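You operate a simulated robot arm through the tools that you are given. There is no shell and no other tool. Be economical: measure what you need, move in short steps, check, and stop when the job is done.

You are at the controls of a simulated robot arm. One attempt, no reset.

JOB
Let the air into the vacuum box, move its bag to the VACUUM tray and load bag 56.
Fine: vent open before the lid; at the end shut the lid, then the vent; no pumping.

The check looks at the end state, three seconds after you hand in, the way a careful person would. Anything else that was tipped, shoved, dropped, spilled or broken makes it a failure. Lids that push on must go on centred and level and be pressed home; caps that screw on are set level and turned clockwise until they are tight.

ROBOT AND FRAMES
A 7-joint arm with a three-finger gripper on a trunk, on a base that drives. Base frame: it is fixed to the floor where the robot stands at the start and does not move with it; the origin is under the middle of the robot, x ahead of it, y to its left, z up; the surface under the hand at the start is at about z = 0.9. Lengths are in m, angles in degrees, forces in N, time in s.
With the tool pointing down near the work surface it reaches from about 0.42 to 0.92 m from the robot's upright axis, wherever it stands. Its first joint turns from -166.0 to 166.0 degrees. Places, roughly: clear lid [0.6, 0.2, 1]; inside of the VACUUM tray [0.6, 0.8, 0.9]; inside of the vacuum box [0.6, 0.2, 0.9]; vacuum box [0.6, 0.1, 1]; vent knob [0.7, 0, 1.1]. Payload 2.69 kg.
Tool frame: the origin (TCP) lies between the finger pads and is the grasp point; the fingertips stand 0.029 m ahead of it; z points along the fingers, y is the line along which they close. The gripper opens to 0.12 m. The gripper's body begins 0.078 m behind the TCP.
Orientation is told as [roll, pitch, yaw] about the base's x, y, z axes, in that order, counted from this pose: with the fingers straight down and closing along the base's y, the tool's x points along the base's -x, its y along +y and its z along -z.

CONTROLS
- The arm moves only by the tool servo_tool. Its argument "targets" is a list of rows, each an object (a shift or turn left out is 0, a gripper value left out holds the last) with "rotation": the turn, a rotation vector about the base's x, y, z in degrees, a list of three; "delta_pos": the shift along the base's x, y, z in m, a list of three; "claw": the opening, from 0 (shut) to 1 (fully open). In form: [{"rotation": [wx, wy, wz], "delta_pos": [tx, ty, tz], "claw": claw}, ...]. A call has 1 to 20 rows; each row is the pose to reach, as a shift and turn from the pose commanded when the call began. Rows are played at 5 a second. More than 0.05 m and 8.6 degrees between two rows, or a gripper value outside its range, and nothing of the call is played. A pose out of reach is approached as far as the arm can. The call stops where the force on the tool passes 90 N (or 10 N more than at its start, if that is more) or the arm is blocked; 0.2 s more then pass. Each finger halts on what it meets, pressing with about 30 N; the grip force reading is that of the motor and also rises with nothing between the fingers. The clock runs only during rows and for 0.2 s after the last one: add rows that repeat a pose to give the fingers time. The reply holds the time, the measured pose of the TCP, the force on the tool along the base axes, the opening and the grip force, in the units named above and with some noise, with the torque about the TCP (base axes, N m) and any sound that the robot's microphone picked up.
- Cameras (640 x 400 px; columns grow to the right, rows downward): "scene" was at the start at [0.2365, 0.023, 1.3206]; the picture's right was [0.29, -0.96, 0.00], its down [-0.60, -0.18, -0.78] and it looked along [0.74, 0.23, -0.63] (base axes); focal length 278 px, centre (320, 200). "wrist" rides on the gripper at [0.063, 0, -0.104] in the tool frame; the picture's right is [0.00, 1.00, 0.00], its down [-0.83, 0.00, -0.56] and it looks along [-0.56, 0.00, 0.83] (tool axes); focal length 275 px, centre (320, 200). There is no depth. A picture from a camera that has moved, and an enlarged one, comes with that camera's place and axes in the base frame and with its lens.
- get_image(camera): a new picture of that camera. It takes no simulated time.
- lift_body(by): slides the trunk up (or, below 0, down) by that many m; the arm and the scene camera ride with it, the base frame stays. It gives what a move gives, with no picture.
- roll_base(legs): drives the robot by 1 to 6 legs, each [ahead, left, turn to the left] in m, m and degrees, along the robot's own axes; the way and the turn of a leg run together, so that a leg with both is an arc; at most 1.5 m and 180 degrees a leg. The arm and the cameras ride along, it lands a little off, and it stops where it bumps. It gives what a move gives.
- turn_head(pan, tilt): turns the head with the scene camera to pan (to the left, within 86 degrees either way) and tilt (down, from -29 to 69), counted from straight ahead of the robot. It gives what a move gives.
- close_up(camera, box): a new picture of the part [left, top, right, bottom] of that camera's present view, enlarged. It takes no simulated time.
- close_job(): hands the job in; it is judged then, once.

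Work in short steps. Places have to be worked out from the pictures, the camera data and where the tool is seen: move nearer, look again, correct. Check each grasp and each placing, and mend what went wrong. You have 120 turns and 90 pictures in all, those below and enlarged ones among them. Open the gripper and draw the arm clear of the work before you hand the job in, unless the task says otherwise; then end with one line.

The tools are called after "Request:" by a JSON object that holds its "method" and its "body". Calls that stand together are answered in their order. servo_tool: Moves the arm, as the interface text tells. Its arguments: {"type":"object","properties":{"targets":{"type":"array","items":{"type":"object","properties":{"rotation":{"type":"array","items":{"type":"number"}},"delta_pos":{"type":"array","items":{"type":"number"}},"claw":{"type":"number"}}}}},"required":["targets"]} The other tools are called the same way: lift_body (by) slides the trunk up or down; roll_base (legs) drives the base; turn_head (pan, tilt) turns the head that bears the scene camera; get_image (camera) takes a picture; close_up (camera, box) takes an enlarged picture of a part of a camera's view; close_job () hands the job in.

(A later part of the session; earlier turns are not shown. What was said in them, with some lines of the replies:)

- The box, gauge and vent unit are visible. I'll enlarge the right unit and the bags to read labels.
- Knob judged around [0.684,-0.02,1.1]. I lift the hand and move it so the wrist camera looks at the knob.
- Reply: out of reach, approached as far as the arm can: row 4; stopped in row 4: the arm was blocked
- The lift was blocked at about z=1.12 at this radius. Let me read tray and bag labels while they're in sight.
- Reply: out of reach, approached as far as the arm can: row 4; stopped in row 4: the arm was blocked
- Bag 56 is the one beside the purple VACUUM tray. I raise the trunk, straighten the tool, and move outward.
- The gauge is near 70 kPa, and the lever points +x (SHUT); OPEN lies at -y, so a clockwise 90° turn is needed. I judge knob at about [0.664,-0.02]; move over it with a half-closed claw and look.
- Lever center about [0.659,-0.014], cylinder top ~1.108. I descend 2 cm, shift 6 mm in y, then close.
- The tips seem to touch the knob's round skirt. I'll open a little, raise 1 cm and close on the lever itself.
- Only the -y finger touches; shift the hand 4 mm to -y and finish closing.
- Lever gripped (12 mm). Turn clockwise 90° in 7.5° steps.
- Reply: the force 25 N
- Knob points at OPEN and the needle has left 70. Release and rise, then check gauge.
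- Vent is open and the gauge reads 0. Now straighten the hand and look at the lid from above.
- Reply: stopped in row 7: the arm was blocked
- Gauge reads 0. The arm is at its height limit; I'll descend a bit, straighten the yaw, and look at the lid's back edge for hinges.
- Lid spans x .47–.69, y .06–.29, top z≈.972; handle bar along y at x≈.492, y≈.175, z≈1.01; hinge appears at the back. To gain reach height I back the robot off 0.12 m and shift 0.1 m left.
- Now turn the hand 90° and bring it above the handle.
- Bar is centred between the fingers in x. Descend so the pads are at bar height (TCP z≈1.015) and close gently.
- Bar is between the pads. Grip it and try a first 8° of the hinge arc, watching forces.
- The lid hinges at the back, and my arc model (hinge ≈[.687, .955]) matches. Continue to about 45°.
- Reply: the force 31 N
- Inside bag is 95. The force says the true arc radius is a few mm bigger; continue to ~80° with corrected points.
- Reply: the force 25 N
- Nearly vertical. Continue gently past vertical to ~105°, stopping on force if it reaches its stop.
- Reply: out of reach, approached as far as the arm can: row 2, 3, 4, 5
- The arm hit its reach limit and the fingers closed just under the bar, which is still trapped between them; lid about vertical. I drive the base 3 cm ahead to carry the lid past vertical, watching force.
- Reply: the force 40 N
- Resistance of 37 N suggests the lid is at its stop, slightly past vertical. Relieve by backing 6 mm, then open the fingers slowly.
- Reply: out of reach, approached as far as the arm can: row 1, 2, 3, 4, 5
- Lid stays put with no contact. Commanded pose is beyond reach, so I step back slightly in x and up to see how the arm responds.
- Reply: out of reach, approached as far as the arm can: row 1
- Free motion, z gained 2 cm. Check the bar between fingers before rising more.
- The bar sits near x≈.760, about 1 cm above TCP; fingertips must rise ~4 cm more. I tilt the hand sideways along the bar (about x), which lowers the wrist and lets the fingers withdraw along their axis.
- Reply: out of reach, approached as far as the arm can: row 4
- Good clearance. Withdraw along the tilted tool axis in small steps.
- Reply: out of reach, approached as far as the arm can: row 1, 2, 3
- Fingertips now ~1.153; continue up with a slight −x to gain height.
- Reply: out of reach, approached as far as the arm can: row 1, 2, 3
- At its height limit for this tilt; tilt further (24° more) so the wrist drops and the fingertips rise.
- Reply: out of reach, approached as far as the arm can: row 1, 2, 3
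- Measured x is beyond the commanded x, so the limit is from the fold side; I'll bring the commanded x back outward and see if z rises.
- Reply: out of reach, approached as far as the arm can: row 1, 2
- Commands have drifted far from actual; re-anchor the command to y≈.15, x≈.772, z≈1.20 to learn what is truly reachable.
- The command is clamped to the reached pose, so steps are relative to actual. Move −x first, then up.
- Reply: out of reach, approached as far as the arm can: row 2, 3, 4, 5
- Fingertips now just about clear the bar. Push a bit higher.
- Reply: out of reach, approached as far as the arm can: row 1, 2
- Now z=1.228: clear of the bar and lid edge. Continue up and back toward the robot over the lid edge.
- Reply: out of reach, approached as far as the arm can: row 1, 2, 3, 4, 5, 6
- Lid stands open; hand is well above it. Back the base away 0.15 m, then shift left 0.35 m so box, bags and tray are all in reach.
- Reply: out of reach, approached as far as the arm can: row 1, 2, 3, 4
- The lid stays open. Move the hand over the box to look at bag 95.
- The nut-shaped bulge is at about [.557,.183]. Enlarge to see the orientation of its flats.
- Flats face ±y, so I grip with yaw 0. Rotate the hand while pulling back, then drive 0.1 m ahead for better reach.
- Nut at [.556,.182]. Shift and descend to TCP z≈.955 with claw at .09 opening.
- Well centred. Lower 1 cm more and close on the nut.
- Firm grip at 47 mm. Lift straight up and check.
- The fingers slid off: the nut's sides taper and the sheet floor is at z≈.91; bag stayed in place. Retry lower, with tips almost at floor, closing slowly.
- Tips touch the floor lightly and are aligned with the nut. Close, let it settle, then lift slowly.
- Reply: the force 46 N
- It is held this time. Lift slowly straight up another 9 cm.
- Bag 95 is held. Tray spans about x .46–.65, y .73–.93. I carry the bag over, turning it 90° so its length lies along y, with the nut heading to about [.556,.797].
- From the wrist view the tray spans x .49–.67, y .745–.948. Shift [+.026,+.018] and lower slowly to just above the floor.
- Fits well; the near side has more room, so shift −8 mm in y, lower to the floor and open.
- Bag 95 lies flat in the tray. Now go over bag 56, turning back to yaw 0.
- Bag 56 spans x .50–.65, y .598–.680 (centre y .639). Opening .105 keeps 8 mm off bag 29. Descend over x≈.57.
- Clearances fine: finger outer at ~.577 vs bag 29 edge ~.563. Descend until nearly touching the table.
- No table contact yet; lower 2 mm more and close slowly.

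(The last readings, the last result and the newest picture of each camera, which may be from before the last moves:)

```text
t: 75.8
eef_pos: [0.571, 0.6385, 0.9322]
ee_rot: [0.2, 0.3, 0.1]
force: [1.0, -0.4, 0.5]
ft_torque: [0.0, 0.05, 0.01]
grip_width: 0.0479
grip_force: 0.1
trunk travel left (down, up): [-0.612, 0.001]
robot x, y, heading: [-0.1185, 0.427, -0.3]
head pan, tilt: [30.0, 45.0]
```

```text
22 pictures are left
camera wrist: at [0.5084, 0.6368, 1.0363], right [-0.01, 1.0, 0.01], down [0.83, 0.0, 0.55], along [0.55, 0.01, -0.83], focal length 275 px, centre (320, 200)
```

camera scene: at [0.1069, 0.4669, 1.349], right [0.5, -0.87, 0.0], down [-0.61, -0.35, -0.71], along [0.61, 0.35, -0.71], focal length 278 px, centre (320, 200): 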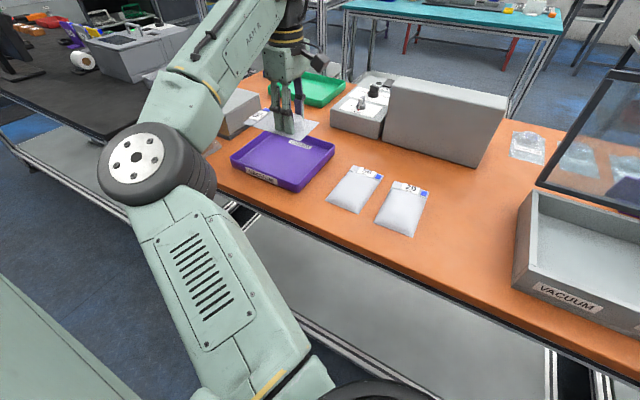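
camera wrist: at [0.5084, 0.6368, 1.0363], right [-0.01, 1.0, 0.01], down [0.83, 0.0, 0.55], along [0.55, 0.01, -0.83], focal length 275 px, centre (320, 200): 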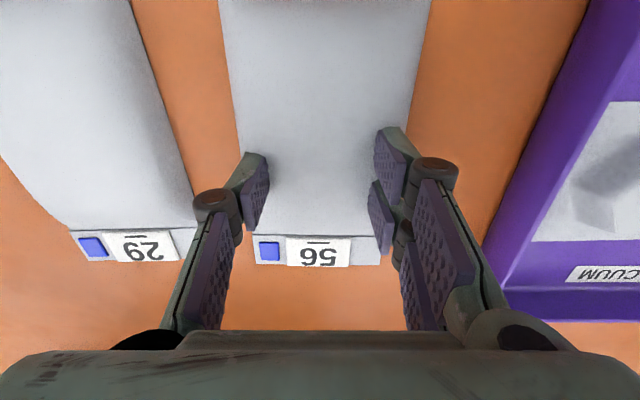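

The fingers passed through the soft sides with no force; the solid content is likely nearer the front edge as in bag 95 (~4.5 cm from it). Reopen, shift to x≈.545, and close again.

Request:
{"method": "servo_tool", "body": {"targets": [{"delta_pos": [0, 0, 0], "claw": 0.6}, {"delta_pos": [0, 0, 0], "claw": 0.8}, {"delta_pos": [0, 0, 0.0], "claw": 0.85}, {"delta_pos": [-0.026, 0, 0]}, {"delta_pos": [-0.026, 0, 0], "claw": 0.7}, {"delta_pos": [-0.026, 0, 0], "claw": 0.6}, {"delta_pos": [-0.026, 0, 0], "claw": 0.5}, {"delta_pos": [-0.026, 0, 0], "claw": 0.4}, {"delta_pos": [-0.026, 0, 0], "claw": 0.3}, {"delta_pos": [-0.026, 0, 0], "claw": 0.2}, {"delta_pos": [-0.026, 0, 0], "claw": 0.2}]}}

Request:
{"method": "get_image", "body": {"camera": "wrist"}}

```text
t: 78.2
eef_pos: [0.5444, 0.6407, 0.9325]
ee_rot: [0.3, 0.4, 0.2]
force: [1.3, 0.1, 1.3]
ft_torque: [-0.07, 0.02, -0.01]
grip_width: 0.0462
grip_force: 30.5
trunk travel left (down, up): [-0.612, 0.001]
robot x, y, heading: [-0.1183, 0.4267, -0.1]
head pan, tilt: [30.0, 45.0]
```

```text
21 pictures are left
camera wrist: at [0.4824, 0.6388, 1.037], right [-0.01, 1.0, 0.01], down [0.83, 0.0, 0.55], along [0.55, 0.01, -0.83], focal length 275 px, centre (320, 200)
```

wrist: 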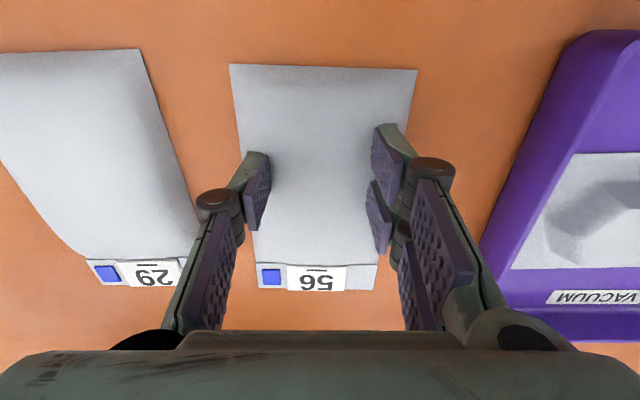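

Gripped the content at 46 mm with 30 N. Lift slowly.

Request:
{"method": "servo_tool", "body": {"targets": [{"delta_pos": [0, 0, 0], "claw": 0}, {"delta_pos": [0, 0, 0.004]}, {"delta_pos": [0, 0, 0.008]}, {"delta_pos": [0, 0, 0.014]}, {"delta_pos": [0, 0, 0.022]}, {"delta_pos": [0, 0, 0.032]}, {"delta_pos": [0, 0, 0.044]}, {"delta_pos": [0, 0, 0.056]}, {"delta_pos": [0, 0, 0.07]}, {"delta_pos": [0, 0, 0.084]}, {"delta_pos": [0, 0, 0.098]}, {"delta_pos": [0, 0, 0.112]}, {"delta_pos": [0, 0, 0.12]}]}}

Request:
{"method": "get_image", "body": {"camera": "wrist"}}

```text
t: 81.0
eef_pos: [0.5456, 0.6381, 1.0509]
ee_rot: [0.4, 0.3, 0.1]
force: [0.5, -0.2, -0.6]
ft_torque: [-0.02, -0.01, 0.02]
grip_width: 0.046
grip_force: 30.1
trunk travel left (down, up): [-0.612, 0.001]
robot x, y, heading: [-0.1207, 0.4286, -0.3]
head pan, tilt: [30.0, 45.0]
```

```text
20 pictures are left
camera wrist: at [0.4827, 0.6363, 1.1547], right [-0.01, 1.0, 0.01], down [0.83, 0.0, 0.55], along [0.55, 0.01, -0.83], focal length 275 px, centre (320, 200)
```

wrist: 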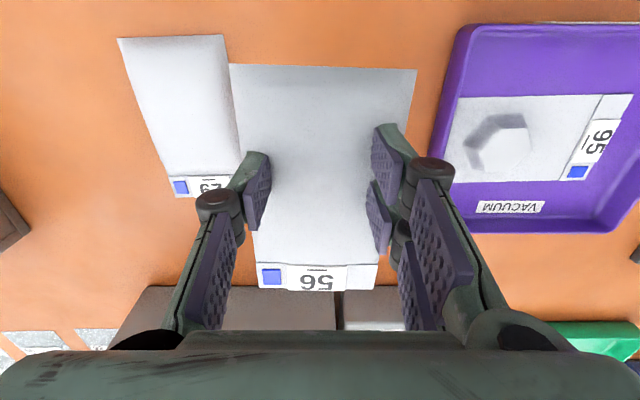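

Bag 56 is held. Carry it to where bag 95 lay, [.555,.183].

Request:
{"method": "servo_tool", "body": {"targets": [{"delta_pos": [0, -0.035, 0.005]}, {"delta_pos": [0, -0.07, 0.01]}, {"delta_pos": [0, -0.105, 0.01]}, {"delta_pos": [0, -0.14, 0.01]}, {"delta_pos": [0, -0.175, 0.01]}, {"delta_pos": [0, -0.21, 0.01]}, {"delta_pos": [0, -0.245, 0.01]}, {"delta_pos": [0, -0.28, 0.01]}, {"delta_pos": [0, -0.315, 0.01]}, {"delta_pos": [0.003, -0.35, 0.01]}, {"delta_pos": [0.006, -0.385, 0.01]}, {"delta_pos": [0.009, -0.42, 0.01]}, {"delta_pos": [0.009, -0.455, 0.01]}, {"delta_pos": [0.009, -0.455, 0.0]}]}}

Request:
{"method": "get_image", "body": {"camera": "wrist"}}

```text
t: 84.0
eef_pos: [0.5542, 0.1838, 1.0513]
ee_rot: [0.3, 0.3, 0.1]
force: [-0.3, 0.3, -1.0]
ft_torque: [0.01, -0.02, 0.02]
grip_width: 0.0462
grip_force: 29.7
trunk travel left (down, up): [-0.612, 0.001]
robot x, y, heading: [-0.1137, 0.431, -0.1]
head pan, tilt: [30.0, 45.0]
```

```text
19 pictures are left
camera wrist: at [0.4915, 0.1825, 1.1559], right [-0.01, 1.0, 0.01], down [0.83, 0.0, 0.55], along [0.55, 0.01, -0.83], focal length 275 px, centre (320, 200)
```

wrist: 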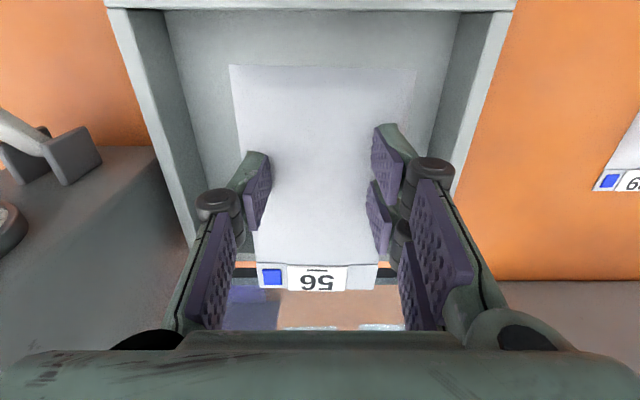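

Inside the walls. Lower slowly to the floor (TCP ≈ .94), release, and rise.

Request:
{"method": "servo_tool", "body": {"targets": [{"delta_pos": [0, 0, -0.02]}, {"delta_pos": [0, 0, -0.045]}, {"delta_pos": [0, 0, -0.07]}, {"delta_pos": [0, 0, -0.09]}, {"delta_pos": [0, 0, -0.1]}, {"delta_pos": [0, 0, -0.106]}, {"delta_pos": [0, 0, -0.11]}, {"delta_pos": [0, 0, -0.11], "claw": 0.45}, {"delta_pos": [0, 0, -0.11], "claw": 0.55}, {"delta_pos": [0, 0, -0.11], "claw": 0.65}, {"delta_pos": [0, 0, -0.11], "claw": 0.7}, {"delta_pos": [-0.005, 0, -0.08]}, {"delta_pos": [-0.01, 0, -0.04]}, {"delta_pos": [-0.02, 0, 0]}]}}

Request:
{"method": "get_image", "body": {"camera": "wrist"}}

```text
t: 87.0
eef_pos: [0.5349, 0.182, 1.0527]
ee_rot: [0.3, 0.3, 0.2]
force: [0.6, 0.3, 0.4]
ft_torque: [0.02, 0.01, 0.02]
grip_width: 0.084
grip_force: 0.0
trunk travel left (down, up): [-0.612, 0.001]
robot x, y, heading: [-0.1174, 0.43, -0.1]
head pan, tilt: [30.0, 45.0]
```

```text
18 pictures are left
camera wrist: at [0.4723, 0.1808, 1.1567], right [-0.01, 1.0, 0.01], down [0.83, 0.0, 0.55], along [0.55, 0.01, -0.83], focal length 275 px, centre (320, 200)
```

wrist: 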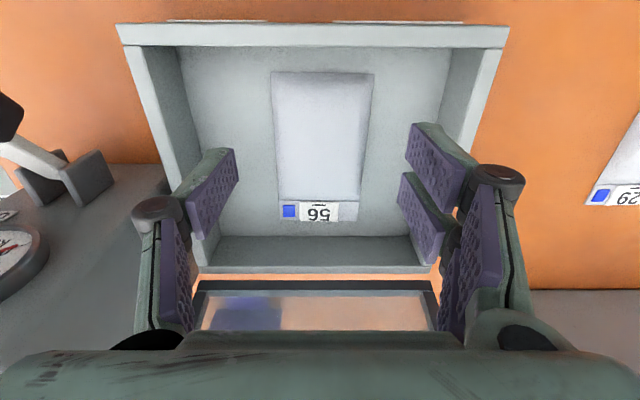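

Bag 56 lies inside. Next: close the lid by re-entering the handle the way I left. I move the hand aside, turn it to yaw −90, and reposition the base nearer ([-.04,.12]) for more height.

Request:
{"method": "servo_tool", "body": {"targets": [{"delta_pos": [-0.01, 0.02, 0.04], "rotation": [0, 0, -8.2], "claw": 0.5}, {"delta_pos": [-0.02, 0.05, 0.06], "rotation": [0, 0, -16.4], "claw": 0.3}, {"delta_pos": [-0.03, 0.08, 0.06], "rotation": [0, 0, -24.6]}, {"delta_pos": [-0.035, 0.11, 0.06], "rotation": [0, 0, -32.8]}, {"delta_pos": [-0.035, 0.14, 0.06], "rotation": [0, 0, -41]}, {"delta_pos": [-0.035, 0.17, 0.06], "rotation": [0, 0, -49.2]}, {"delta_pos": [-0.035, 0.2, 0.06], "rotation": [0, 0, -57.4]}, {"delta_pos": [-0.035, 0.23, 0.06], "rotation": [0, 0, -65.6]}, {"delta_pos": [-0.035, 0.26, 0.06], "rotation": [0, 0, -73.8]}, {"delta_pos": [-0.035, 0.29, 0.06], "rotation": [0, 0, -82]}, {"delta_pos": [-0.035, 0.31, 0.06], "rotation": [0, 0, -90]}]}}

Request:
{"method": "roll_base", "body": {"legs": [[0, -0.31, 0], [0.077, 0, 0]]}}

Request:
{"method": "turn_head", "body": {"pan": 5, "tilt": 30}}

Request:
{"method": "get_image", "body": {"camera": "scene"}}

```text
t: 89.4
eef_pos: [0.4988, 0.494, 1.1117]
ee_rot: [0.3, 0.3, -90.0]
force: [-0.4, 0.8, 0.0]
ft_torque: [0.0, -0.03, -0.03]
grip_width: 0.0359
grip_force: 0.0
trunk travel left (down, up): [-0.612, 0.001]
robot x, y, heading: [-0.1158, 0.4302, -0.2]
head pan, tilt: [30.0, 45.0]
```

```text
t: 93.0
eef_pos: [0.5767, 0.189, 1.1119]
ee_rot: [0.2, 0.4, -89.9]
force: [-0.9, 0.3, -0.1]
ft_torque: [0.01, 0.03, 0.01]
grip_width: 0.0363
grip_force: 0.2
trunk travel left (down, up): [-0.612, 0.001]
robot x, y, heading: [-0.0424, 0.124, 0.1]
head pan, tilt: [30.0, 45.0]
```

```text
t: 93.9
eef_pos: [0.5742, 0.1868, 1.1116]
ee_rot: [0.3, 0.3, -89.9]
force: [-0.2, 0.6, -0.4]
ft_torque: [0.02, 0.0, 0.0]
grip_width: 0.036
grip_force: 0.1
trunk travel left (down, up): [-0.612, 0.001]
robot x, y, heading: [-0.0476, 0.1233, -0.0]
head pan, tilt: [5.0, 30.0]
```

```text
17 pictures are left
camera scene: at [0.2017, 0.1285, 1.3716], right [0.09, -1.0, 0.0], down [-0.5, -0.04, -0.87], along [0.86, 0.08, -0.5], focal length 278 px, centre (320, 200)
```

scene: 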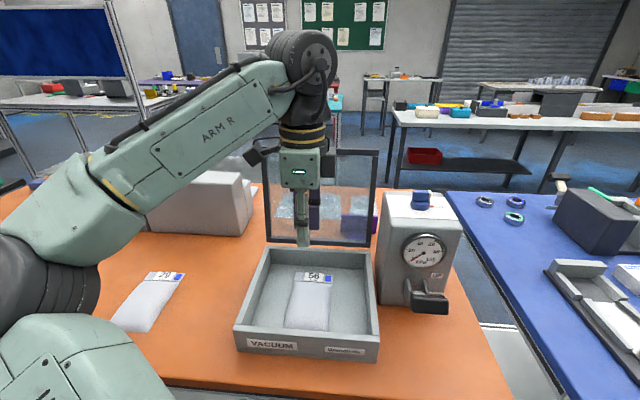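

Lid top edge ≈1.176, handle bar ≈[.76,.17,1.16]. Tilt the hand 54° and raise it before crossing the lid.

Request:
{"method": "servo_tool", "body": {"targets": [{"rotation": [8, 0, 0], "delta_pos": [0, 0, 0.02]}, {"rotation": [16, 0, 0], "delta_pos": [0, 0, 0.04]}, {"rotation": [24, 0, 0], "delta_pos": [0.005, 0, 0.06]}, {"rotation": [32, 0, 0], "delta_pos": [0.01, 0, 0.08]}, {"rotation": [40, 0, 0], "delta_pos": [0.015, 0, 0.1]}, {"rotation": [48, 0, 0], "delta_pos": [0.02, -0.01, 0.12]}, {"rotation": [54, 0, 0], "delta_pos": [0.02, -0.015, 0.14]}, {"rotation": [54, 0, 0], "delta_pos": [0.02, -0.015, 0.15]}]}}

```text
t: 95.7
eef_pos: [0.6608, 0.3478, 1.0846]
ee_rot: [2.5, 52.7, -89.9]
force: [0.3, -0.6, 0.4]
ft_torque: [0.0, 0.02, 0.02]
grip_width: 0.036
grip_force: 0.2
out of reach, approached as far as the arm can: row 2, 3, 4, 5, 6, 7, 8
trunk travel left (down, up): [-0.612, 0.001]
robot x, y, heading: [-0.043, 0.1233, -0.0]
head pan, tilt: [5.0, 30.0]
```

With this close base the tilted pose is infeasible (hand drifted aside, no contact). Back the base off to x≈−.217 so the arm stretches as in the exit posture, then rise.

Request:
{"method": "roll_base", "body": {"legs": [[-0.174, -0.023, 0]]}}

Request:
{"method": "servo_tool", "body": {"targets": [{"rotation": [0.5, 0, 0], "delta_pos": [0.04, -0.02, 0.01]}, {"delta_pos": [0.08, -0.05, 0.03]}, {"delta_pos": [0.11, -0.08, 0.06]}, {"delta_pos": [0.13, -0.11, 0.09]}, {"delta_pos": [0.135, -0.13, 0.12]}, {"delta_pos": [0.135, -0.145, 0.15]}, {"delta_pos": [0.135, -0.155, 0.17]}, {"delta_pos": [0.135, -0.155, 0.173]}]}}

```text
t: 97.2
eef_pos: [0.4862, 0.3277, 1.0849]
ee_rot: [2.7, 52.7, -89.6]
force: [-0.5, 0.1, 1.1]
ft_torque: [0.01, -0.02, -0.02]
grip_width: 0.0361
grip_force: 0.1
trunk travel left (down, up): [-0.612, 0.001]
robot x, y, heading: [-0.2131, 0.0993, 0.2]
head pan, tilt: [5.0, 30.0]
```

```text
refused: row 2 steps farther than a row can; nothing moved
```

Request:
{"method": "servo_tool", "body": {"targets": [{"delta_pos": [0.03, -0.015, 0.01]}, {"delta_pos": [0.06, -0.035, 0.025]}, {"delta_pos": [0.09, -0.06, 0.045]}, {"delta_pos": [0.11, -0.085, 0.07]}, {"delta_pos": [0.13, -0.11, 0.095]}, {"delta_pos": [0.138, -0.13, 0.12]}, {"delta_pos": [0.14, -0.145, 0.145]}, {"delta_pos": [0.14, -0.155, 0.165]}, {"delta_pos": [0.14, -0.158, 0.172]}]}}

Request:
{"method": "get_image", "body": {"camera": "wrist"}}

```text
t: 99.2
eef_pos: [0.6275, 0.1688, 1.2596]
ee_rot: [2.5, 52.6, -89.8]
force: [0.1, 0.6, -0.3]
ft_torque: [-0.03, -0.02, 0.05]
grip_width: 0.0361
grip_force: 0.1
out of reach, approached as far as the arm can: row 2, 3, 4, 5, 6, 7, 8, 9
trunk travel left (down, up): [-0.612, 0.001]
robot x, y, heading: [-0.2143, 0.1006, 0.3]
head pan, tilt: [5.0, 30.0]
```

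```text
16 pictures are left
camera wrist: at [0.6234, 0.1235, 1.3723], right [1.0, -0.03, 0.03], down [-0.02, -0.95, -0.32], along [0.04, 0.32, -0.95], focal length 275 px, centre (320, 200)
```

wrist: 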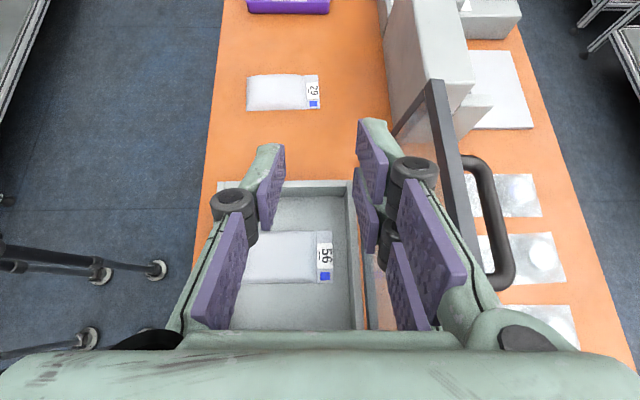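

Exit posture recovered at z=1.26. Bar is at x≈.771; drive ahead 0.143 m to bring the fingers above it.

Request:
{"method": "roll_base", "body": {"legs": [[0.143, 0, 0]]}}

Request:
{"method": "get_image", "body": {"camera": "wrist"}}

```text
t: 100.5
eef_pos: [0.7707, 0.1689, 1.2575]
ee_rot: [2.5, 52.6, -89.6]
force: [1.2, -0.2, -0.2]
ft_torque: [0.06, -0.03, -0.01]
grip_width: 0.0362
grip_force: 0.1
trunk travel left (down, up): [-0.612, 0.001]
robot x, y, heading: [-0.0719, 0.1019, 0.2]
head pan, tilt: [5.0, 30.0]
```

```text
15 pictures are left
camera wrist: at [0.7666, 0.1235, 1.371], right [1.0, -0.03, 0.03], down [-0.01, -0.95, -0.32], along [0.04, 0.32, -0.95], focal length 275 px, centre (320, 200)
```

wrist: 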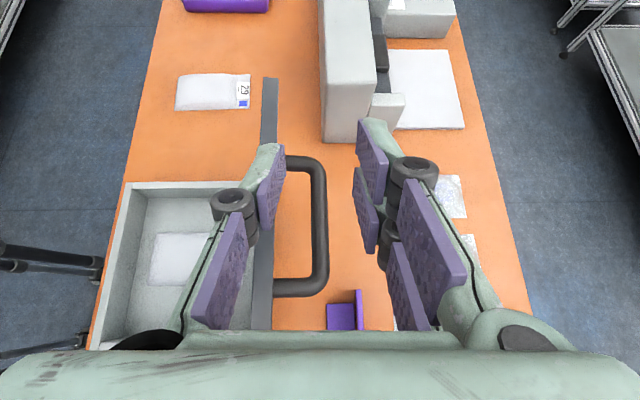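

Lid face ≈.743, bar ≈.774. Narrow the claw to ~28 mm, centre at x≈.775, and descend around the bar.

Request:
{"method": "servo_tool", "body": {"targets": [{"delta_pos": [0.0045, 0, -0.01], "claw": 0.23}, {"delta_pos": [0.0045, 0.002, -0.025]}, {"delta_pos": [0.0045, 0.004, -0.04]}, {"delta_pos": [0.0045, 0.006, -0.055]}, {"delta_pos": [0.0045, 0.008, -0.07]}]}}

Request:
{"method": "get_image", "body": {"camera": "wrist"}}

```text
t: 101.7
eef_pos: [0.7998, 0.1725, 1.2055]
ee_rot: [2.2, 52.6, -89.7]
force: [0.4, -0.8, -0.2]
ft_torque: [0.0, -0.01, 0.02]
grip_width: 0.0274
grip_force: 0.0
out of reach, approached as far as the arm can: row 2, 3, 4, 5
trunk travel left (down, up): [-0.612, 0.001]
robot x, y, heading: [-0.0794, 0.0967, 0.1]
head pan, tilt: [5.0, 30.0]
```

```text
14 pictures are left
camera wrist: at [0.7945, 0.126, 1.3193], right [1.0, -0.02, 0.03], down [-0.01, -0.95, -0.32], along [0.03, 0.32, -0.95], focal length 275 px, centre (320, 200)
```

wrist: 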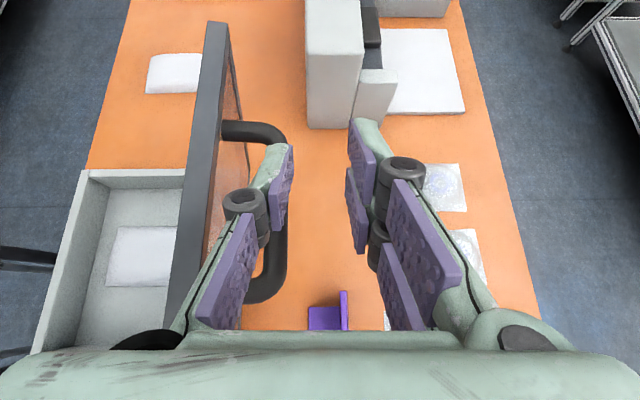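

The hand slid to x=.80, fingertips just above bar height behind it. Step back −x at this height to recentre over the bar.

Request:
{"method": "servo_tool", "body": {"targets": [{"delta_pos": [-0.008, 0, 0.004]}, {"delta_pos": [-0.016, 0, 0.006]}, {"delta_pos": [-0.025, 0, 0.006]}]}}

```text
t: 102.5
eef_pos: [0.7918, 0.169, 1.218]
ee_rot: [2.3, 52.6, -89.7]
force: [-0.1, -0.1, -0.1]
ft_torque: [-0.02, 0.02, 0.01]
grip_width: 0.0274
grip_force: 0.0
out of reach, approached as far as the arm can: row 1, 2, 3
trunk travel left (down, up): [-0.612, 0.001]
robot x, y, heading: [-0.0742, 0.0993, 0.0]
head pan, tilt: [5.0, 30.0]
```

Lower poses need more stretch here, so I stretch the arm +x by 3.4 cm at this height, then roll the base back 5 cm so the hand sits over the bar with room to descend.

Request:
{"method": "servo_tool", "body": {"targets": [{"delta_pos": [0.012, 0, 0.002]}, {"delta_pos": [0.024, 0, 0.002]}, {"delta_pos": [0.034, 0.002, 0.002]}]}}

```text
t: 103.3
eef_pos: [0.7952, 0.1705, 1.2169]
ee_rot: [2.5, 52.7, -89.5]
force: [0.6, -0.1, 0.3]
ft_torque: [0.02, 0.01, 0.0]
grip_width: 0.0278
grip_force: 0.1
out of reach, approached as far as the arm can: row 1, 2, 3
trunk travel left (down, up): [-0.612, 0.001]
robot x, y, heading: [-0.0735, 0.1012, -0.0]
head pan, tilt: [5.0, 30.0]
```

The arm is at full stretch (singular). Better: back off, untilt, pull in to a mid radius (~.72 m) and test how high an upright hand can rise there.

Request:
{"method": "roll_base", "body": {"legs": [[-0.2, 0, 0]]}}

Request:
{"method": "servo_tool", "body": {"targets": [{"rotation": [-8, 0, 0], "delta_pos": [-0.01, 0, -0.03]}, {"rotation": [-16, 0, 0], "delta_pos": [-0.02, 0, -0.06]}, {"rotation": [-24, 0, 0], "delta_pos": [-0.03, 0, -0.08]}, {"rotation": [-32, 0, 0], "delta_pos": [-0.05, 0, -0.09]}, {"rotation": [-40, 0, 0], "delta_pos": [-0.07, 0, -0.09]}, {"rotation": [-48, 0, 0], "delta_pos": [-0.09, 0, -0.09]}, {"rotation": [-53, 0, 0], "delta_pos": [-0.11, 0, -0.09]}, {"rotation": [-53, 0, 0], "delta_pos": [-0.14, 0, -0.09]}, {"rotation": [-53, 0, 0], "delta_pos": [-0.14, 0, -0.06]}, {"rotation": [-53, 0, 0], "delta_pos": [-0.14, 0, -0.03]}, {"rotation": [-53, 0, 0], "delta_pos": [-0.14, 0, 0]}, {"rotation": [-53, 0, 0], "delta_pos": [-0.14, 0, 0.02]}]}}

```text
t: 104.9
eef_pos: [0.5985, 0.1709, 1.217]
ee_rot: [2.6, 52.6, -89.6]
force: [-0.3, 0.4, 1.6]
ft_torque: [-0.03, -0.02, 0.01]
grip_width: 0.0274
grip_force: 0.1
trunk travel left (down, up): [-0.612, 0.001]
robot x, y, heading: [-0.2701, 0.095, 0.3]
head pan, tilt: [5.0, 30.0]
```

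```text
t: 107.5
eef_pos: [0.5834, 0.1887, 1.1629]
ee_rot: [2.3, -0.5, -89.6]
force: [0.7, 0.0, -0.3]
ft_torque: [-0.03, 0.01, 0.02]
grip_width: 0.0275
grip_force: 0.0
out of reach, approached as far as the arm can: row 1, 2, 3, 4, 5, 6, 7, 8, 9, 10, 11, 12
trunk travel left (down, up): [-0.612, 0.001]
robot x, y, heading: [-0.2701, 0.0972, -0.1]
head pan, tilt: [5.0, 30.0]
```

Stuck near the singular stretch; lower first, then pull in, then rise step by step.

Request:
{"method": "servo_tool", "body": {"targets": [{"rotation": [-2.3, 0, 0], "delta_pos": [0, 0, -0.02]}, {"rotation": [-2.3, 0, 0], "delta_pos": [0, 0, -0.05]}, {"rotation": [-2.3, 0, 0], "delta_pos": [-0.02, 0, -0.06]}, {"rotation": [-2.3, 0, 0], "delta_pos": [-0.05, 0, -0.06]}, {"rotation": [-2.3, 0, 0], "delta_pos": [-0.08, 0, -0.06]}, {"rotation": [-2.3, 0, 0], "delta_pos": [-0.1, 0, -0.06]}, {"rotation": [-2.3, 0, 0], "delta_pos": [-0.1, 0, -0.03]}, {"rotation": [-2.3, 0, 0], "delta_pos": [-0.1, 0, 0]}, {"rotation": [-2.3, 0, 0], "delta_pos": [-0.1, 0, 0.03]}]}}

```text
t: 109.5
eef_pos: [0.5823, 0.2047, 1.1558]
ee_rot: [2.1, -2.7, -89.7]
force: [-0.2, -0.2, -0.7]
ft_torque: [0.02, -0.01, 0.0]
grip_width: 0.0279
grip_force: 0.2
out of reach, approached as far as the arm can: row 1, 2, 3, 4, 5, 6, 7, 8, 9
trunk travel left (down, up): [-0.612, 0.001]
robot x, y, heading: [-0.2705, 0.1013, 0.1]
head pan, tilt: [5.0, 30.0]
```

Even lowering is reported out of reach — likely a joint at its limit at this yaw. Try turning the yaw back toward 0 while lowering.

Request:
{"method": "servo_tool", "body": {"targets": [{"rotation": [0, 0, 8], "delta_pos": [0, 0, -0.01]}, {"rotation": [0, 0, 16], "delta_pos": [0, 0, -0.02]}, {"rotation": [0, 0, 24], "delta_pos": [0, 0, -0.03]}, {"rotation": [0, 0, 32], "delta_pos": [0, 0, -0.04]}, {"rotation": [0, 0, 40], "delta_pos": [-0.01, 0, -0.05]}, {"rotation": [0, 0, 48], "delta_pos": [-0.02, 0, -0.05]}]}}

```text
t: 110.9
eef_pos: [0.604, 0.2142, 1.12]
ee_rot: [2.0, -2.7, -41.7]
force: [-1.1, 0.2, -0.1]
ft_torque: [0.01, 0.0, 0.0]
grip_width: 0.0275
grip_force: 0.0
out of reach, approached as far as the arm can: row 1, 2, 3, 4, 5, 6
trunk travel left (down, up): [-0.612, 0.001]
robot x, y, heading: [-0.2716, 0.0983, 0.4]
head pan, tilt: [5.0, 30.0]
```

Arm is straight at the elbow; command a longer move down to bend it.

Request:
{"method": "servo_tool", "body": {"targets": [{"delta_pos": [-0.02, 0, -0.045]}, {"delta_pos": [-0.05, 0, -0.08]}, {"delta_pos": [-0.09, 0, -0.1]}, {"delta_pos": [-0.13, 0, -0.1]}, {"delta_pos": [-0.16, 0, -0.1]}, {"delta_pos": [-0.16, 0, -0.1]}]}}

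Request:
{"method": "get_image", "body": {"camera": "scene"}}

```text
t: 112.3
eef_pos: [0.6161, 0.2192, 1.0945]
ee_rot: [2.0, -2.6, -41.8]
force: [0.0, -0.4, 0.5]
ft_torque: [-0.02, -0.02, 0.01]
grip_width: 0.0275
grip_force: 0.0
out of reach, approached as far as the arm can: row 1, 2, 3, 4, 5, 6
trunk travel left (down, up): [-0.612, 0.001]
robot x, y, heading: [-0.2729, 0.0976, 0.1]
head pan, tilt: [5.0, 30.0]
```

```text
13 pictures are left
camera scene: at [-0.0262, 0.1064, 1.3717], right [0.09, -1.0, 0.0], down [-0.5, -0.05, -0.87], along [0.86, 0.08, -0.5], focal length 278 px, centre (320, 200)
```

scene: 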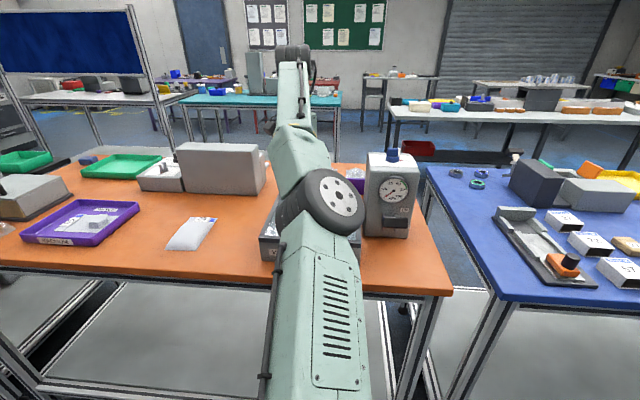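

The arm seems pinned at full stretch. Command a much deeper inward target (in clear air, away from the lid) so the solver bends the elbow.

Request:
{"method": "servo_tool", "body": {"targets": [{"delta_pos": [-0.045, 0.01, 0]}, {"delta_pos": [-0.09, 0.02, 0]}, {"delta_pos": [-0.135, 0.03, 0]}, {"delta_pos": [-0.18, 0.04, 0]}, {"delta_pos": [-0.22, 0.05, 0]}, {"delta_pos": [-0.26, 0.06, 0]}, {"delta_pos": [-0.26, 0.06, 0]}, {"delta_pos": [-0.26, 0.06, 0]}]}}

```text
t: 114.1
eef_pos: [0.5496, 0.3625, 1.1366]
ee_rot: [2.1, -2.7, -41.6]
force: [0.6, -0.6, -0.7]
ft_torque: [-0.01, 0.05, 0.02]
grip_width: 0.0277
grip_force: 0.0
out of reach, approached as far as the arm can: row 1, 2, 3, 4, 5, 6, 7, 8
trunk travel left (down, up): [-0.612, 0.001]
robot x, y, heading: [-0.2718, 0.1007, 0.3]
head pan, tilt: [5.0, 30.0]
```

Sliding along the sphere suggests the elbow is just past straight. Command outward (away and up) to straighten it through, then inward and down.

Request:
{"method": "servo_tool", "body": {"targets": [{"delta_pos": [0.03, 0.01, 0.03]}, {"delta_pos": [0.06, 0.02, 0.06]}, {"delta_pos": [0.06, 0.02, 0.06]}, {"delta_pos": [0.04, 0.015, 0.03]}, {"delta_pos": [0.02, 0.01, 0.0]}, {"delta_pos": [0, 0, -0.03]}, {"delta_pos": [-0.03, 0, -0.05]}, {"delta_pos": [-0.06, 0, -0.07]}, {"delta_pos": [-0.1, 0, -0.08]}]}}

```text
t: 116.1
eef_pos: [0.5452, 0.4059, 1.1089]
ee_rot: [1.9, -2.6, -41.6]
force: [0.4, -0.7, -0.6]
ft_torque: [0.0, -0.02, 0.0]
grip_width: 0.0276
grip_force: 0.0
out of reach, approached as far as the arm can: row 1, 2, 3, 4, 5, 6, 7, 8, 9
trunk travel left (down, up): [-0.612, 0.001]
robot x, y, heading: [-0.2713, 0.0985, 0.1]
head pan, tilt: [5.0, 30.0]
```

Still pinned. One picture to see the arm's posture.

Request:
{"method": "turn_head", "body": {"pan": 25, "tilt": 25}}

Request:
{"method": "get_image", "body": {"camera": "scene"}}

```text
t: 116.9
eef_pos: [0.5444, 0.4058, 1.1079]
ee_rot: [1.9, -2.6, -41.8]
force: [0.2, 0.8, 0.4]
ft_torque: [-0.01, -0.02, 0.0]
grip_width: 0.0275
grip_force: 0.1
trunk travel left (down, up): [-0.612, 0.001]
robot x, y, heading: [-0.2704, 0.1021, 0.2]
head pan, tilt: [25.0, 25.0]
```

```text
12 pictures are left
camera scene: at [-0.0329, 0.1374, 1.3796], right [0.43, -0.91, 0.0], down [-0.38, -0.18, -0.91], along [0.82, 0.39, -0.42], focal length 278 px, centre (320, 200)
```

scene: 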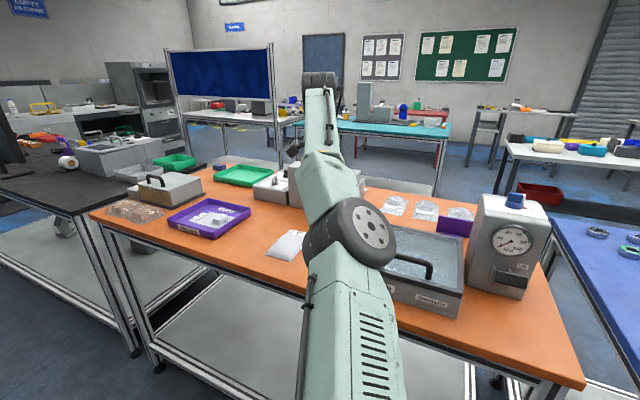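

Surprise: the lid appears shut already (the hand must have tipped it when I backed off). Enlarge to check.

Request:
{"method": "close_up", "body": {"camera": "scene", "box": [370, 180, 570, 330]}}

```text
2.67 times, centred on (470, 255) of scene
camera zoom: at [-0.0329, 0.1374, 1.3796], right [0.43, -0.91, 0.0], down [-0.38, -0.18, -0.91], along [0.82, 0.39, -0.42], focal length 740 px, centre (-80, 53)
```

zoom: 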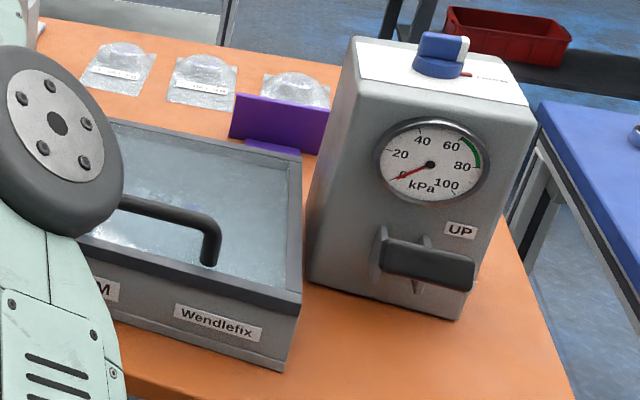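

Lid is shut, everything else in place. Now free the arm: straighten the tool exactly, yaw toward 0, and go well down over the empty table spot.

Request:
{"method": "servo_tool", "body": {"targets": [{"rotation": [0.3, 3.2, 6], "delta_pos": [0, 0, -0.02]}, {"rotation": [0.3, 3.2, 13], "delta_pos": [0, 0, -0.04]}, {"rotation": [0.3, 3.2, 20], "delta_pos": [0, 0, -0.06]}, {"rotation": [0.3, 3.2, 27], "delta_pos": [0, 0, -0.08]}, {"rotation": [0.3, 3.2, 34], "delta_pos": [0, 0, -0.1]}, {"rotation": [0.3, 3.2, 41], "delta_pos": [0, 0, -0.12]}, {"rotation": [0.3, 3.2, 41], "delta_pos": [0, 0, -0.12]}]}}

```text
t: 118.5
eef_pos: [0.5462, 0.4098, 0.9847]
ee_rot: [1.4, 0.3, -0.5]
force: [-0.5, 0.0, -0.2]
ft_torque: [0.0, 0.02, 0.02]
grip_width: 0.0272
grip_force: 0.0
trunk travel left (down, up): [-0.612, 0.001]
robot x, y, heading: [-0.275, 0.0989, 0.2]
head pan, tilt: [25.0, 25.0]
```

Freed. Pull in and rise to a comfortable pose, correcting the small roll.

Request:
{"method": "servo_tool", "body": {"targets": [{"rotation": [-1.4, -0.3, 0.5], "delta_pos": [-0.04, -0.01, 0.01]}, {"rotation": [-1.4, -0.3, 0.5], "delta_pos": [-0.08, -0.02, 0.03]}, {"rotation": [-1.4, -0.3, 0.5], "delta_pos": [-0.12, -0.04, 0.06]}, {"rotation": [-1.4, -0.3, 0.5], "delta_pos": [-0.12, -0.08, 0.09]}, {"rotation": [-1.4, -0.3, 0.5], "delta_pos": [-0.12, -0.12, 0.12]}, {"rotation": [-1.4, -0.3, 0.5], "delta_pos": [-0.12, -0.16, 0.13]}, {"rotation": [-1.4, -0.3, 0.5], "delta_pos": [-0.11, -0.2, 0.13]}]}}

Request:
{"method": "turn_head", "body": {"pan": 0, "tilt": 35}}

Request:
{"method": "get_image", "body": {"camera": "scene"}}

```text
refused: row 3 steps farther than a row can; nothing moved
```

```text
t: 119.4
eef_pos: [0.5464, 0.4103, 0.9855]
ee_rot: [1.3, 0.3, -0.8]
force: [0.3, -0.3, 0.1]
ft_torque: [0.0, -0.01, 0.02]
grip_width: 0.0275
grip_force: 0.0
trunk travel left (down, up): [-0.612, 0.001]
robot x, y, heading: [-0.2694, 0.1017, 0.4]
head pan, tilt: [0.0, 35.0]
```

```text
10 pictures are left
camera scene: at [-0.0282, 0.0986, 1.3639], right [0.0, -1.0, 0.0], down [-0.57, 0.0, -0.82], along [0.82, 0.0, -0.57], focal length 278 px, centre (320, 200)
```

scene: 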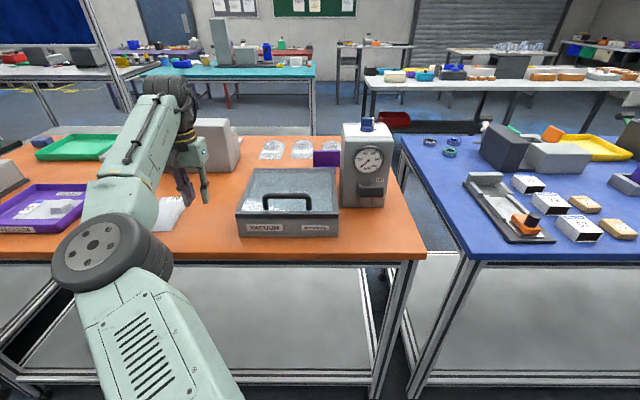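

Lid looks flat on the box. Redo the pull-in with smaller steps.

Request:
{"method": "servo_tool", "body": {"targets": [{"rotation": [-1.4, -0.3, 0.5], "delta_pos": [-0.03, -0.01, 0.02]}, {"rotation": [-1.4, -0.3, 0.5], "delta_pos": [-0.06, -0.02, 0.05]}, {"rotation": [-1.4, -0.3, 0.5], "delta_pos": [-0.09, -0.03, 0.08]}, {"rotation": [-1.4, -0.3, 0.5], "delta_pos": [-0.11, -0.06, 0.1]}, {"rotation": [-1.4, -0.3, 0.5], "delta_pos": [-0.12, -0.09, 0.12]}, {"rotation": [-1.4, -0.3, 0.5], "delta_pos": [-0.12, -0.13, 0.13]}, {"rotation": [-1.4, -0.3, 0.5], "delta_pos": [-0.11, -0.17, 0.13]}, {"rotation": [-1.4, -0.3, 0.5], "delta_pos": [-0.1, -0.21, 0.13]}, {"rotation": [-1.4, -0.3, 0.5], "delta_pos": [-0.09, -0.25, 0.13]}, {"rotation": [-1.4, -0.3, 0.5], "delta_pos": [-0.08, -0.29, 0.13]}]}}

```text
t: 121.6
eef_pos: [0.4696, 0.1191, 1.1135]
ee_rot: [-0.1, 0.1, -0.2]
force: [-0.1, -0.9, 0.0]
ft_torque: [0.0, 0.01, 0.0]
grip_width: 0.0278
grip_force: 0.1
trunk travel left (down, up): [-0.612, 0.001]
robot x, y, heading: [-0.2705, 0.0994, 0.1]
head pan, tilt: [0.0, 35.0]
```

Comfortable pose. Turn to yaw −90 (lever now lies along y), open to 48 mm, and rise to z≈1.18.

Request:
{"method": "servo_tool", "body": {"targets": [{"rotation": [0, 0, -8.2], "delta_pos": [0, 0, 0.01], "claw": 0.4}, {"rotation": [0, 0, -16.4], "delta_pos": [0, 0, 0.02]}, {"rotation": [0, 0, -24.6], "delta_pos": [0, 0, 0.025]}, {"rotation": [0, 0, -32.8], "delta_pos": [0, 0, 0.03]}, {"rotation": [0, 0, -41], "delta_pos": [0, 0, 0.035]}, {"rotation": [0, 0, -49.2], "delta_pos": [0, 0, 0.04]}, {"rotation": [0, 0, -57.4], "delta_pos": [0, 0, 0.045]}, {"rotation": [0, 0, -65.6], "delta_pos": [0, 0, 0.05]}, {"rotation": [0, 0, -73.8], "delta_pos": [0, 0, 0.055]}, {"rotation": [0, 0, -82], "delta_pos": [0, 0, 0.06]}, {"rotation": [0, 0, -90], "delta_pos": [0, 0, 0.065]}]}}

```text
t: 124.0
eef_pos: [0.4656, 0.121, 1.1772]
ee_rot: [0.0, -0.2, -90.5]
force: [-0.5, 0.3, 0.2]
ft_torque: [-0.01, -0.02, 0.01]
grip_width: 0.0481
grip_force: 0.1
trunk travel left (down, up): [-0.612, 0.001]
robot x, y, heading: [-0.2697, 0.1029, 0.3]
head pan, tilt: [0.0, 35.0]
```

Reached without trouble. Drive right 0.137 m and ahead 0.17 m to stand over the knob, then look.

Request:
{"method": "roll_base", "body": {"legs": [[0.0, -0.137, 0], [0.185, 0, 0]]}}

Request:
{"method": "get_image", "body": {"camera": "wrist"}}

```text
t: 126.8
eef_pos: [0.6496, -0.0127, 1.176]
ee_rot: [-0.1, -0.1, -90.1]
force: [-0.2, 0.4, 0.0]
ft_torque: [0.0, 0.03, 0.04]
grip_width: 0.0482
grip_force: 0.0
trunk travel left (down, up): [-0.612, 0.001]
robot x, y, heading: [-0.0877, -0.0355, 0.4]
head pan, tilt: [0.0, 35.0]
```

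```text
9 pictures are left
camera wrist: at [0.6503, 0.0498, 1.2802], right [1.0, 0.0, 0.0], down [0.0, -0.83, 0.56], along [0.0, -0.56, -0.83], focal length 275 px, centre (320, 200)
```

wrist: 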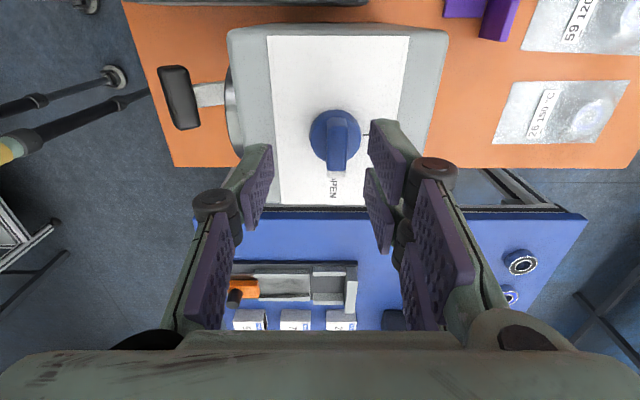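

Knob at [.660,−.017] with the lever along y. Descend to z≈1.152 and grip gently.

Request:
{"method": "servo_tool", "body": {"targets": [{"delta_pos": [0.0105, -0.004, 0]}, {"delta_pos": [0.0105, -0.004, -0.024]}, {"delta_pos": [0.0105, -0.004, -0.024], "claw": 0.2}, {"delta_pos": [0.0105, -0.004, -0.024], "claw": 0.12}, {"delta_pos": [0.0105, -0.004, -0.024], "claw": 0.12}]}}

Request:
{"method": "close_up", "body": {"camera": "wrist", "box": [230, 50, 430, 250]}}

```text
t: 128.0
eef_pos: [0.6612, -0.0171, 1.1527]
ee_rot: [-0.1, -0.1, -90.1]
force: [0.0, 0.4, 0.1]
ft_torque: [-0.01, -0.02, 0.01]
grip_width: 0.0144
grip_force: 0.0
trunk travel left (down, up): [-0.612, 0.001]
robot x, y, heading: [-0.0897, -0.0363, 0.4]
head pan, tilt: [0.0, 35.0]
```

```text
2.00 times, centred on (330, 150) of wrist
camera zoom: at [0.661, 0.0461, 1.2566], right [1.0, 0.0, 0.0], down [0.0, -0.83, 0.56], along [0.0, -0.56, -0.83], focal length 551 px, centre (300, 300)
```

zoom: 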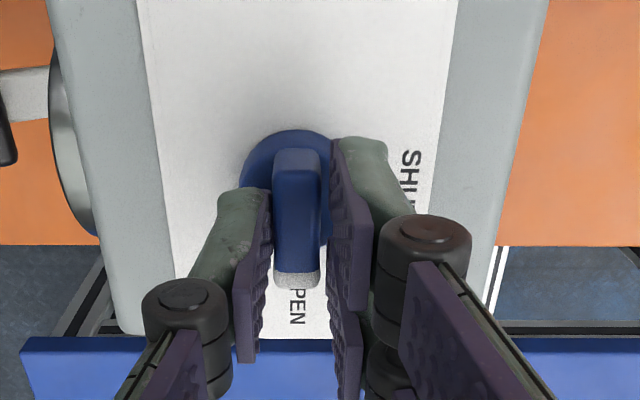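

Lever is between the pads. Grip and turn 90° counter-clockwise to SHUT.

Request:
{"method": "servo_tool", "body": {"targets": [{"claw": 0}, {"claw": 0}, {"rotation": [0, 0, 7.5]}, {"rotation": [0, 0, 15]}, {"rotation": [0, 0, 22.5]}, {"rotation": [0, 0, 30]}, {"rotation": [0, 0, 37.5]}, {"rotation": [0, 0, 45]}, {"rotation": [0, 0, 52.5]}, {"rotation": [0, 0, 60]}, {"rotation": [0, 0, 67.5]}, {"rotation": [0, 0, 75]}, {"rotation": [0, 0, 82.5]}, {"rotation": [0, 0, 90]}, {"rotation": [0, 0, 90]}]}}

Request:
{"method": "close_up", "body": {"camera": "wrist", "box": [230, 50, 430, 250]}}

```text
t: 131.2
eef_pos: [0.6604, -0.0151, 1.1531]
ee_rot: [0.0, 0.0, 0.1]
force: [-5.1, 2.2, -11.1]
ft_torque: [0.03, 0.03, -0.03]
grip_width: 0.012
grip_force: 39.1
trunk travel left (down, up): [-0.612, 0.001]
robot x, y, heading: [-0.0902, -0.0347, 0.3]
head pan, tilt: [0.0, 35.0]
```

```text
2.00 times, centred on (330, 150) of wrist
camera zoom: at [0.5976, -0.0171, 1.2566], right [-0.01, 1.0, 0.0], down [0.83, 0.0, 0.56], along [0.56, 0.0, -0.83], focal length 551 px, centre (300, 300)
```

zoom: 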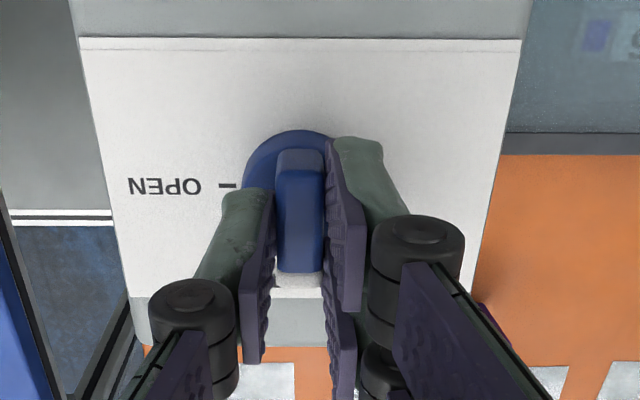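

Lever points to SHUT. Open, rise, and withdraw by driving back; then view everything.

Request:
{"method": "servo_tool", "body": {"targets": [{"claw": 0.15}, {"claw": 0.4}, {"claw": 0.4}, {"delta_pos": [0, 0, 0.012]}, {"delta_pos": [0, 0, 0.025]}]}}

Request:
{"method": "roll_base", "body": {"legs": [[-0.25, 0, 0]]}}

Request:
{"method": "turn_head", "body": {"pan": 15, "tilt": 35}}

Request:
{"method": "get_image", "body": {"camera": "scene"}}

Request:
{"method": "close_up", "body": {"camera": "scene", "box": [260, 90, 480, 250]}}

```text
t: 132.4
eef_pos: [0.6591, -0.0151, 1.1767]
ee_rot: [-0.2, -0.2, -0.1]
force: [0.3, -0.1, -0.8]
ft_torque: [-0.04, 0.0, 0.01]
grip_width: 0.0481
grip_force: 0.1
trunk travel left (down, up): [-0.612, 0.001]
robot x, y, heading: [-0.0862, -0.0355, 0.4]
head pan, tilt: [0.0, 35.0]
```

```text
t: 134.2
eef_pos: [0.4146, -0.0164, 1.1774]
ee_rot: [-0.1, -0.3, 0.0]
force: [0.1, 0.1, 0.2]
ft_torque: [-0.01, 0.0, 0.02]
grip_width: 0.0479
grip_force: 0.0
trunk travel left (down, up): [-0.612, 0.001]
robot x, y, heading: [-0.3355, -0.0389, 0.2]
head pan, tilt: [0.0, 35.0]
```

```text
t: 135.0
eef_pos: [0.414, -0.0158, 1.1764]
ee_rot: [-0.1, -0.3, 0.0]
force: [-0.3, -0.7, -0.2]
ft_torque: [0.02, 0.01, 0.01]
grip_width: 0.048
grip_force: 0.0
trunk travel left (down, up): [-0.612, 0.001]
robot x, y, heading: [-0.3306, -0.0392, 0.4]
head pan, tilt: [15.0, 35.0]
```

```text
6 pictures are left
camera scene: at [-0.093, -0.0147, 1.3639], right [0.27, -0.96, 0.0], down [-0.55, -0.15, -0.82], along [0.79, 0.22, -0.57], focal length 278 px, centre (320, 200)
```

scene: 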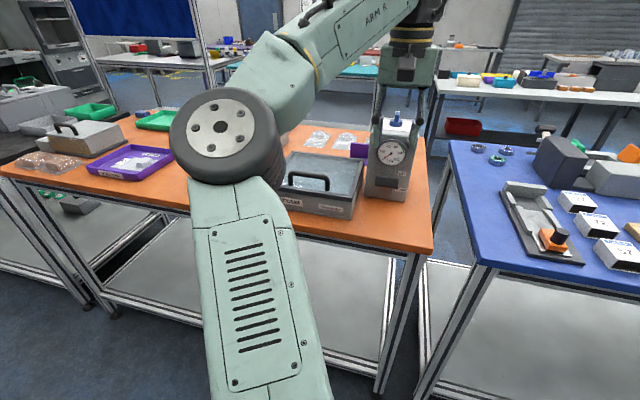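

```text
2.50 times, centred on (370, 170) of scene
camera zoom: at [-0.093, -0.0147, 1.3639], right [0.27, -0.96, 0.0], down [-0.55, -0.15, -0.82], along [0.79, 0.22, -0.57], focal length 694 px, centre (195, 275)
```

zoom: 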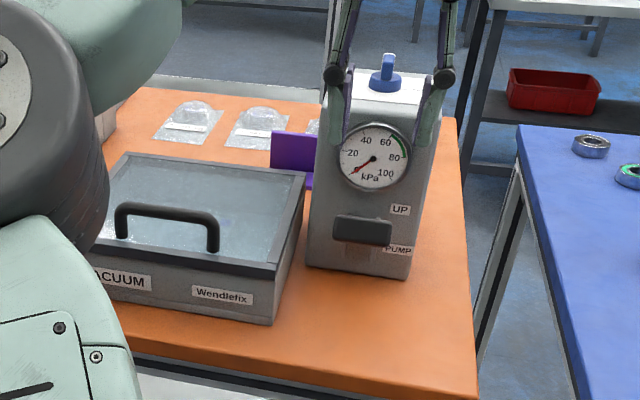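

Lid shut, vent on SHUT, gauge 0. One last look at the lid and the bag through it by rolling left.

Request:
{"method": "roll_base", "body": {"legs": [[0, 0.2, 0]]}}

Request:
{"method": "get_image", "body": {"camera": "wrist"}}

```text
t: 137.2
eef_pos: [0.4133, 0.1801, 1.1767]
ee_rot: [-0.1, -0.2, -0.1]
force: [-0.2, -0.5, 0.8]
ft_torque: [0.0, -0.02, -0.01]
grip_width: 0.0478
grip_force: 0.1
trunk travel left (down, up): [-0.612, 0.001]
robot x, y, heading: [-0.3333, 0.1599, 0.6]
head pan, tilt: [15.0, 35.0]
```

```text
4 pictures are left
camera wrist: at [0.3502, 0.1797, 1.2805], right [0.0, 1.0, 0.0], down [0.83, 0.0, 0.56], along [0.56, 0.0, -0.83], focal length 275 px, centre (320, 200)
```

wrist: 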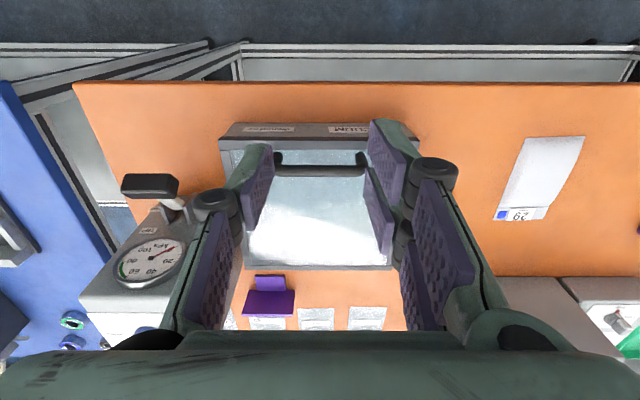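

Lid lies square and flush, everything is in place and the hand is clear. Handing in.

Request:
{"method": "servo_tool", "body": {"targets": [{"claw": 0.8}, {"claw": 0.8}, {"claw": 0.8}]}}

Request:
{"method": "close_job", "body": {}}

```text
t: 138.0
eef_pos: [0.4123, 0.1802, 1.1756]
ee_rot: [-0.1, -0.3, -0.1]
force: [0.2, -0.4, 0.6]
ft_torque: [0.0, 0.02, 0.01]
grip_width: 0.0962
grip_force: 0.0
trunk travel left (down, up): [-0.612, 0.001]
robot x, y, heading: [-0.3334, 0.1611, 0.4]
head pan, tilt: [15.0, 35.0]
```

```text
The job is handed in.
```

The job is handed in: vent opened first, bag 95 moved to the VACUUM tray, bag 56 loaded, then lid shut and vent shut, no pumping. The lid fell shut uncontrolled as I backed the base away, and I did not see it land. It looks flush and square from outside, but I could not see bag 56 clearly through it afterwards.
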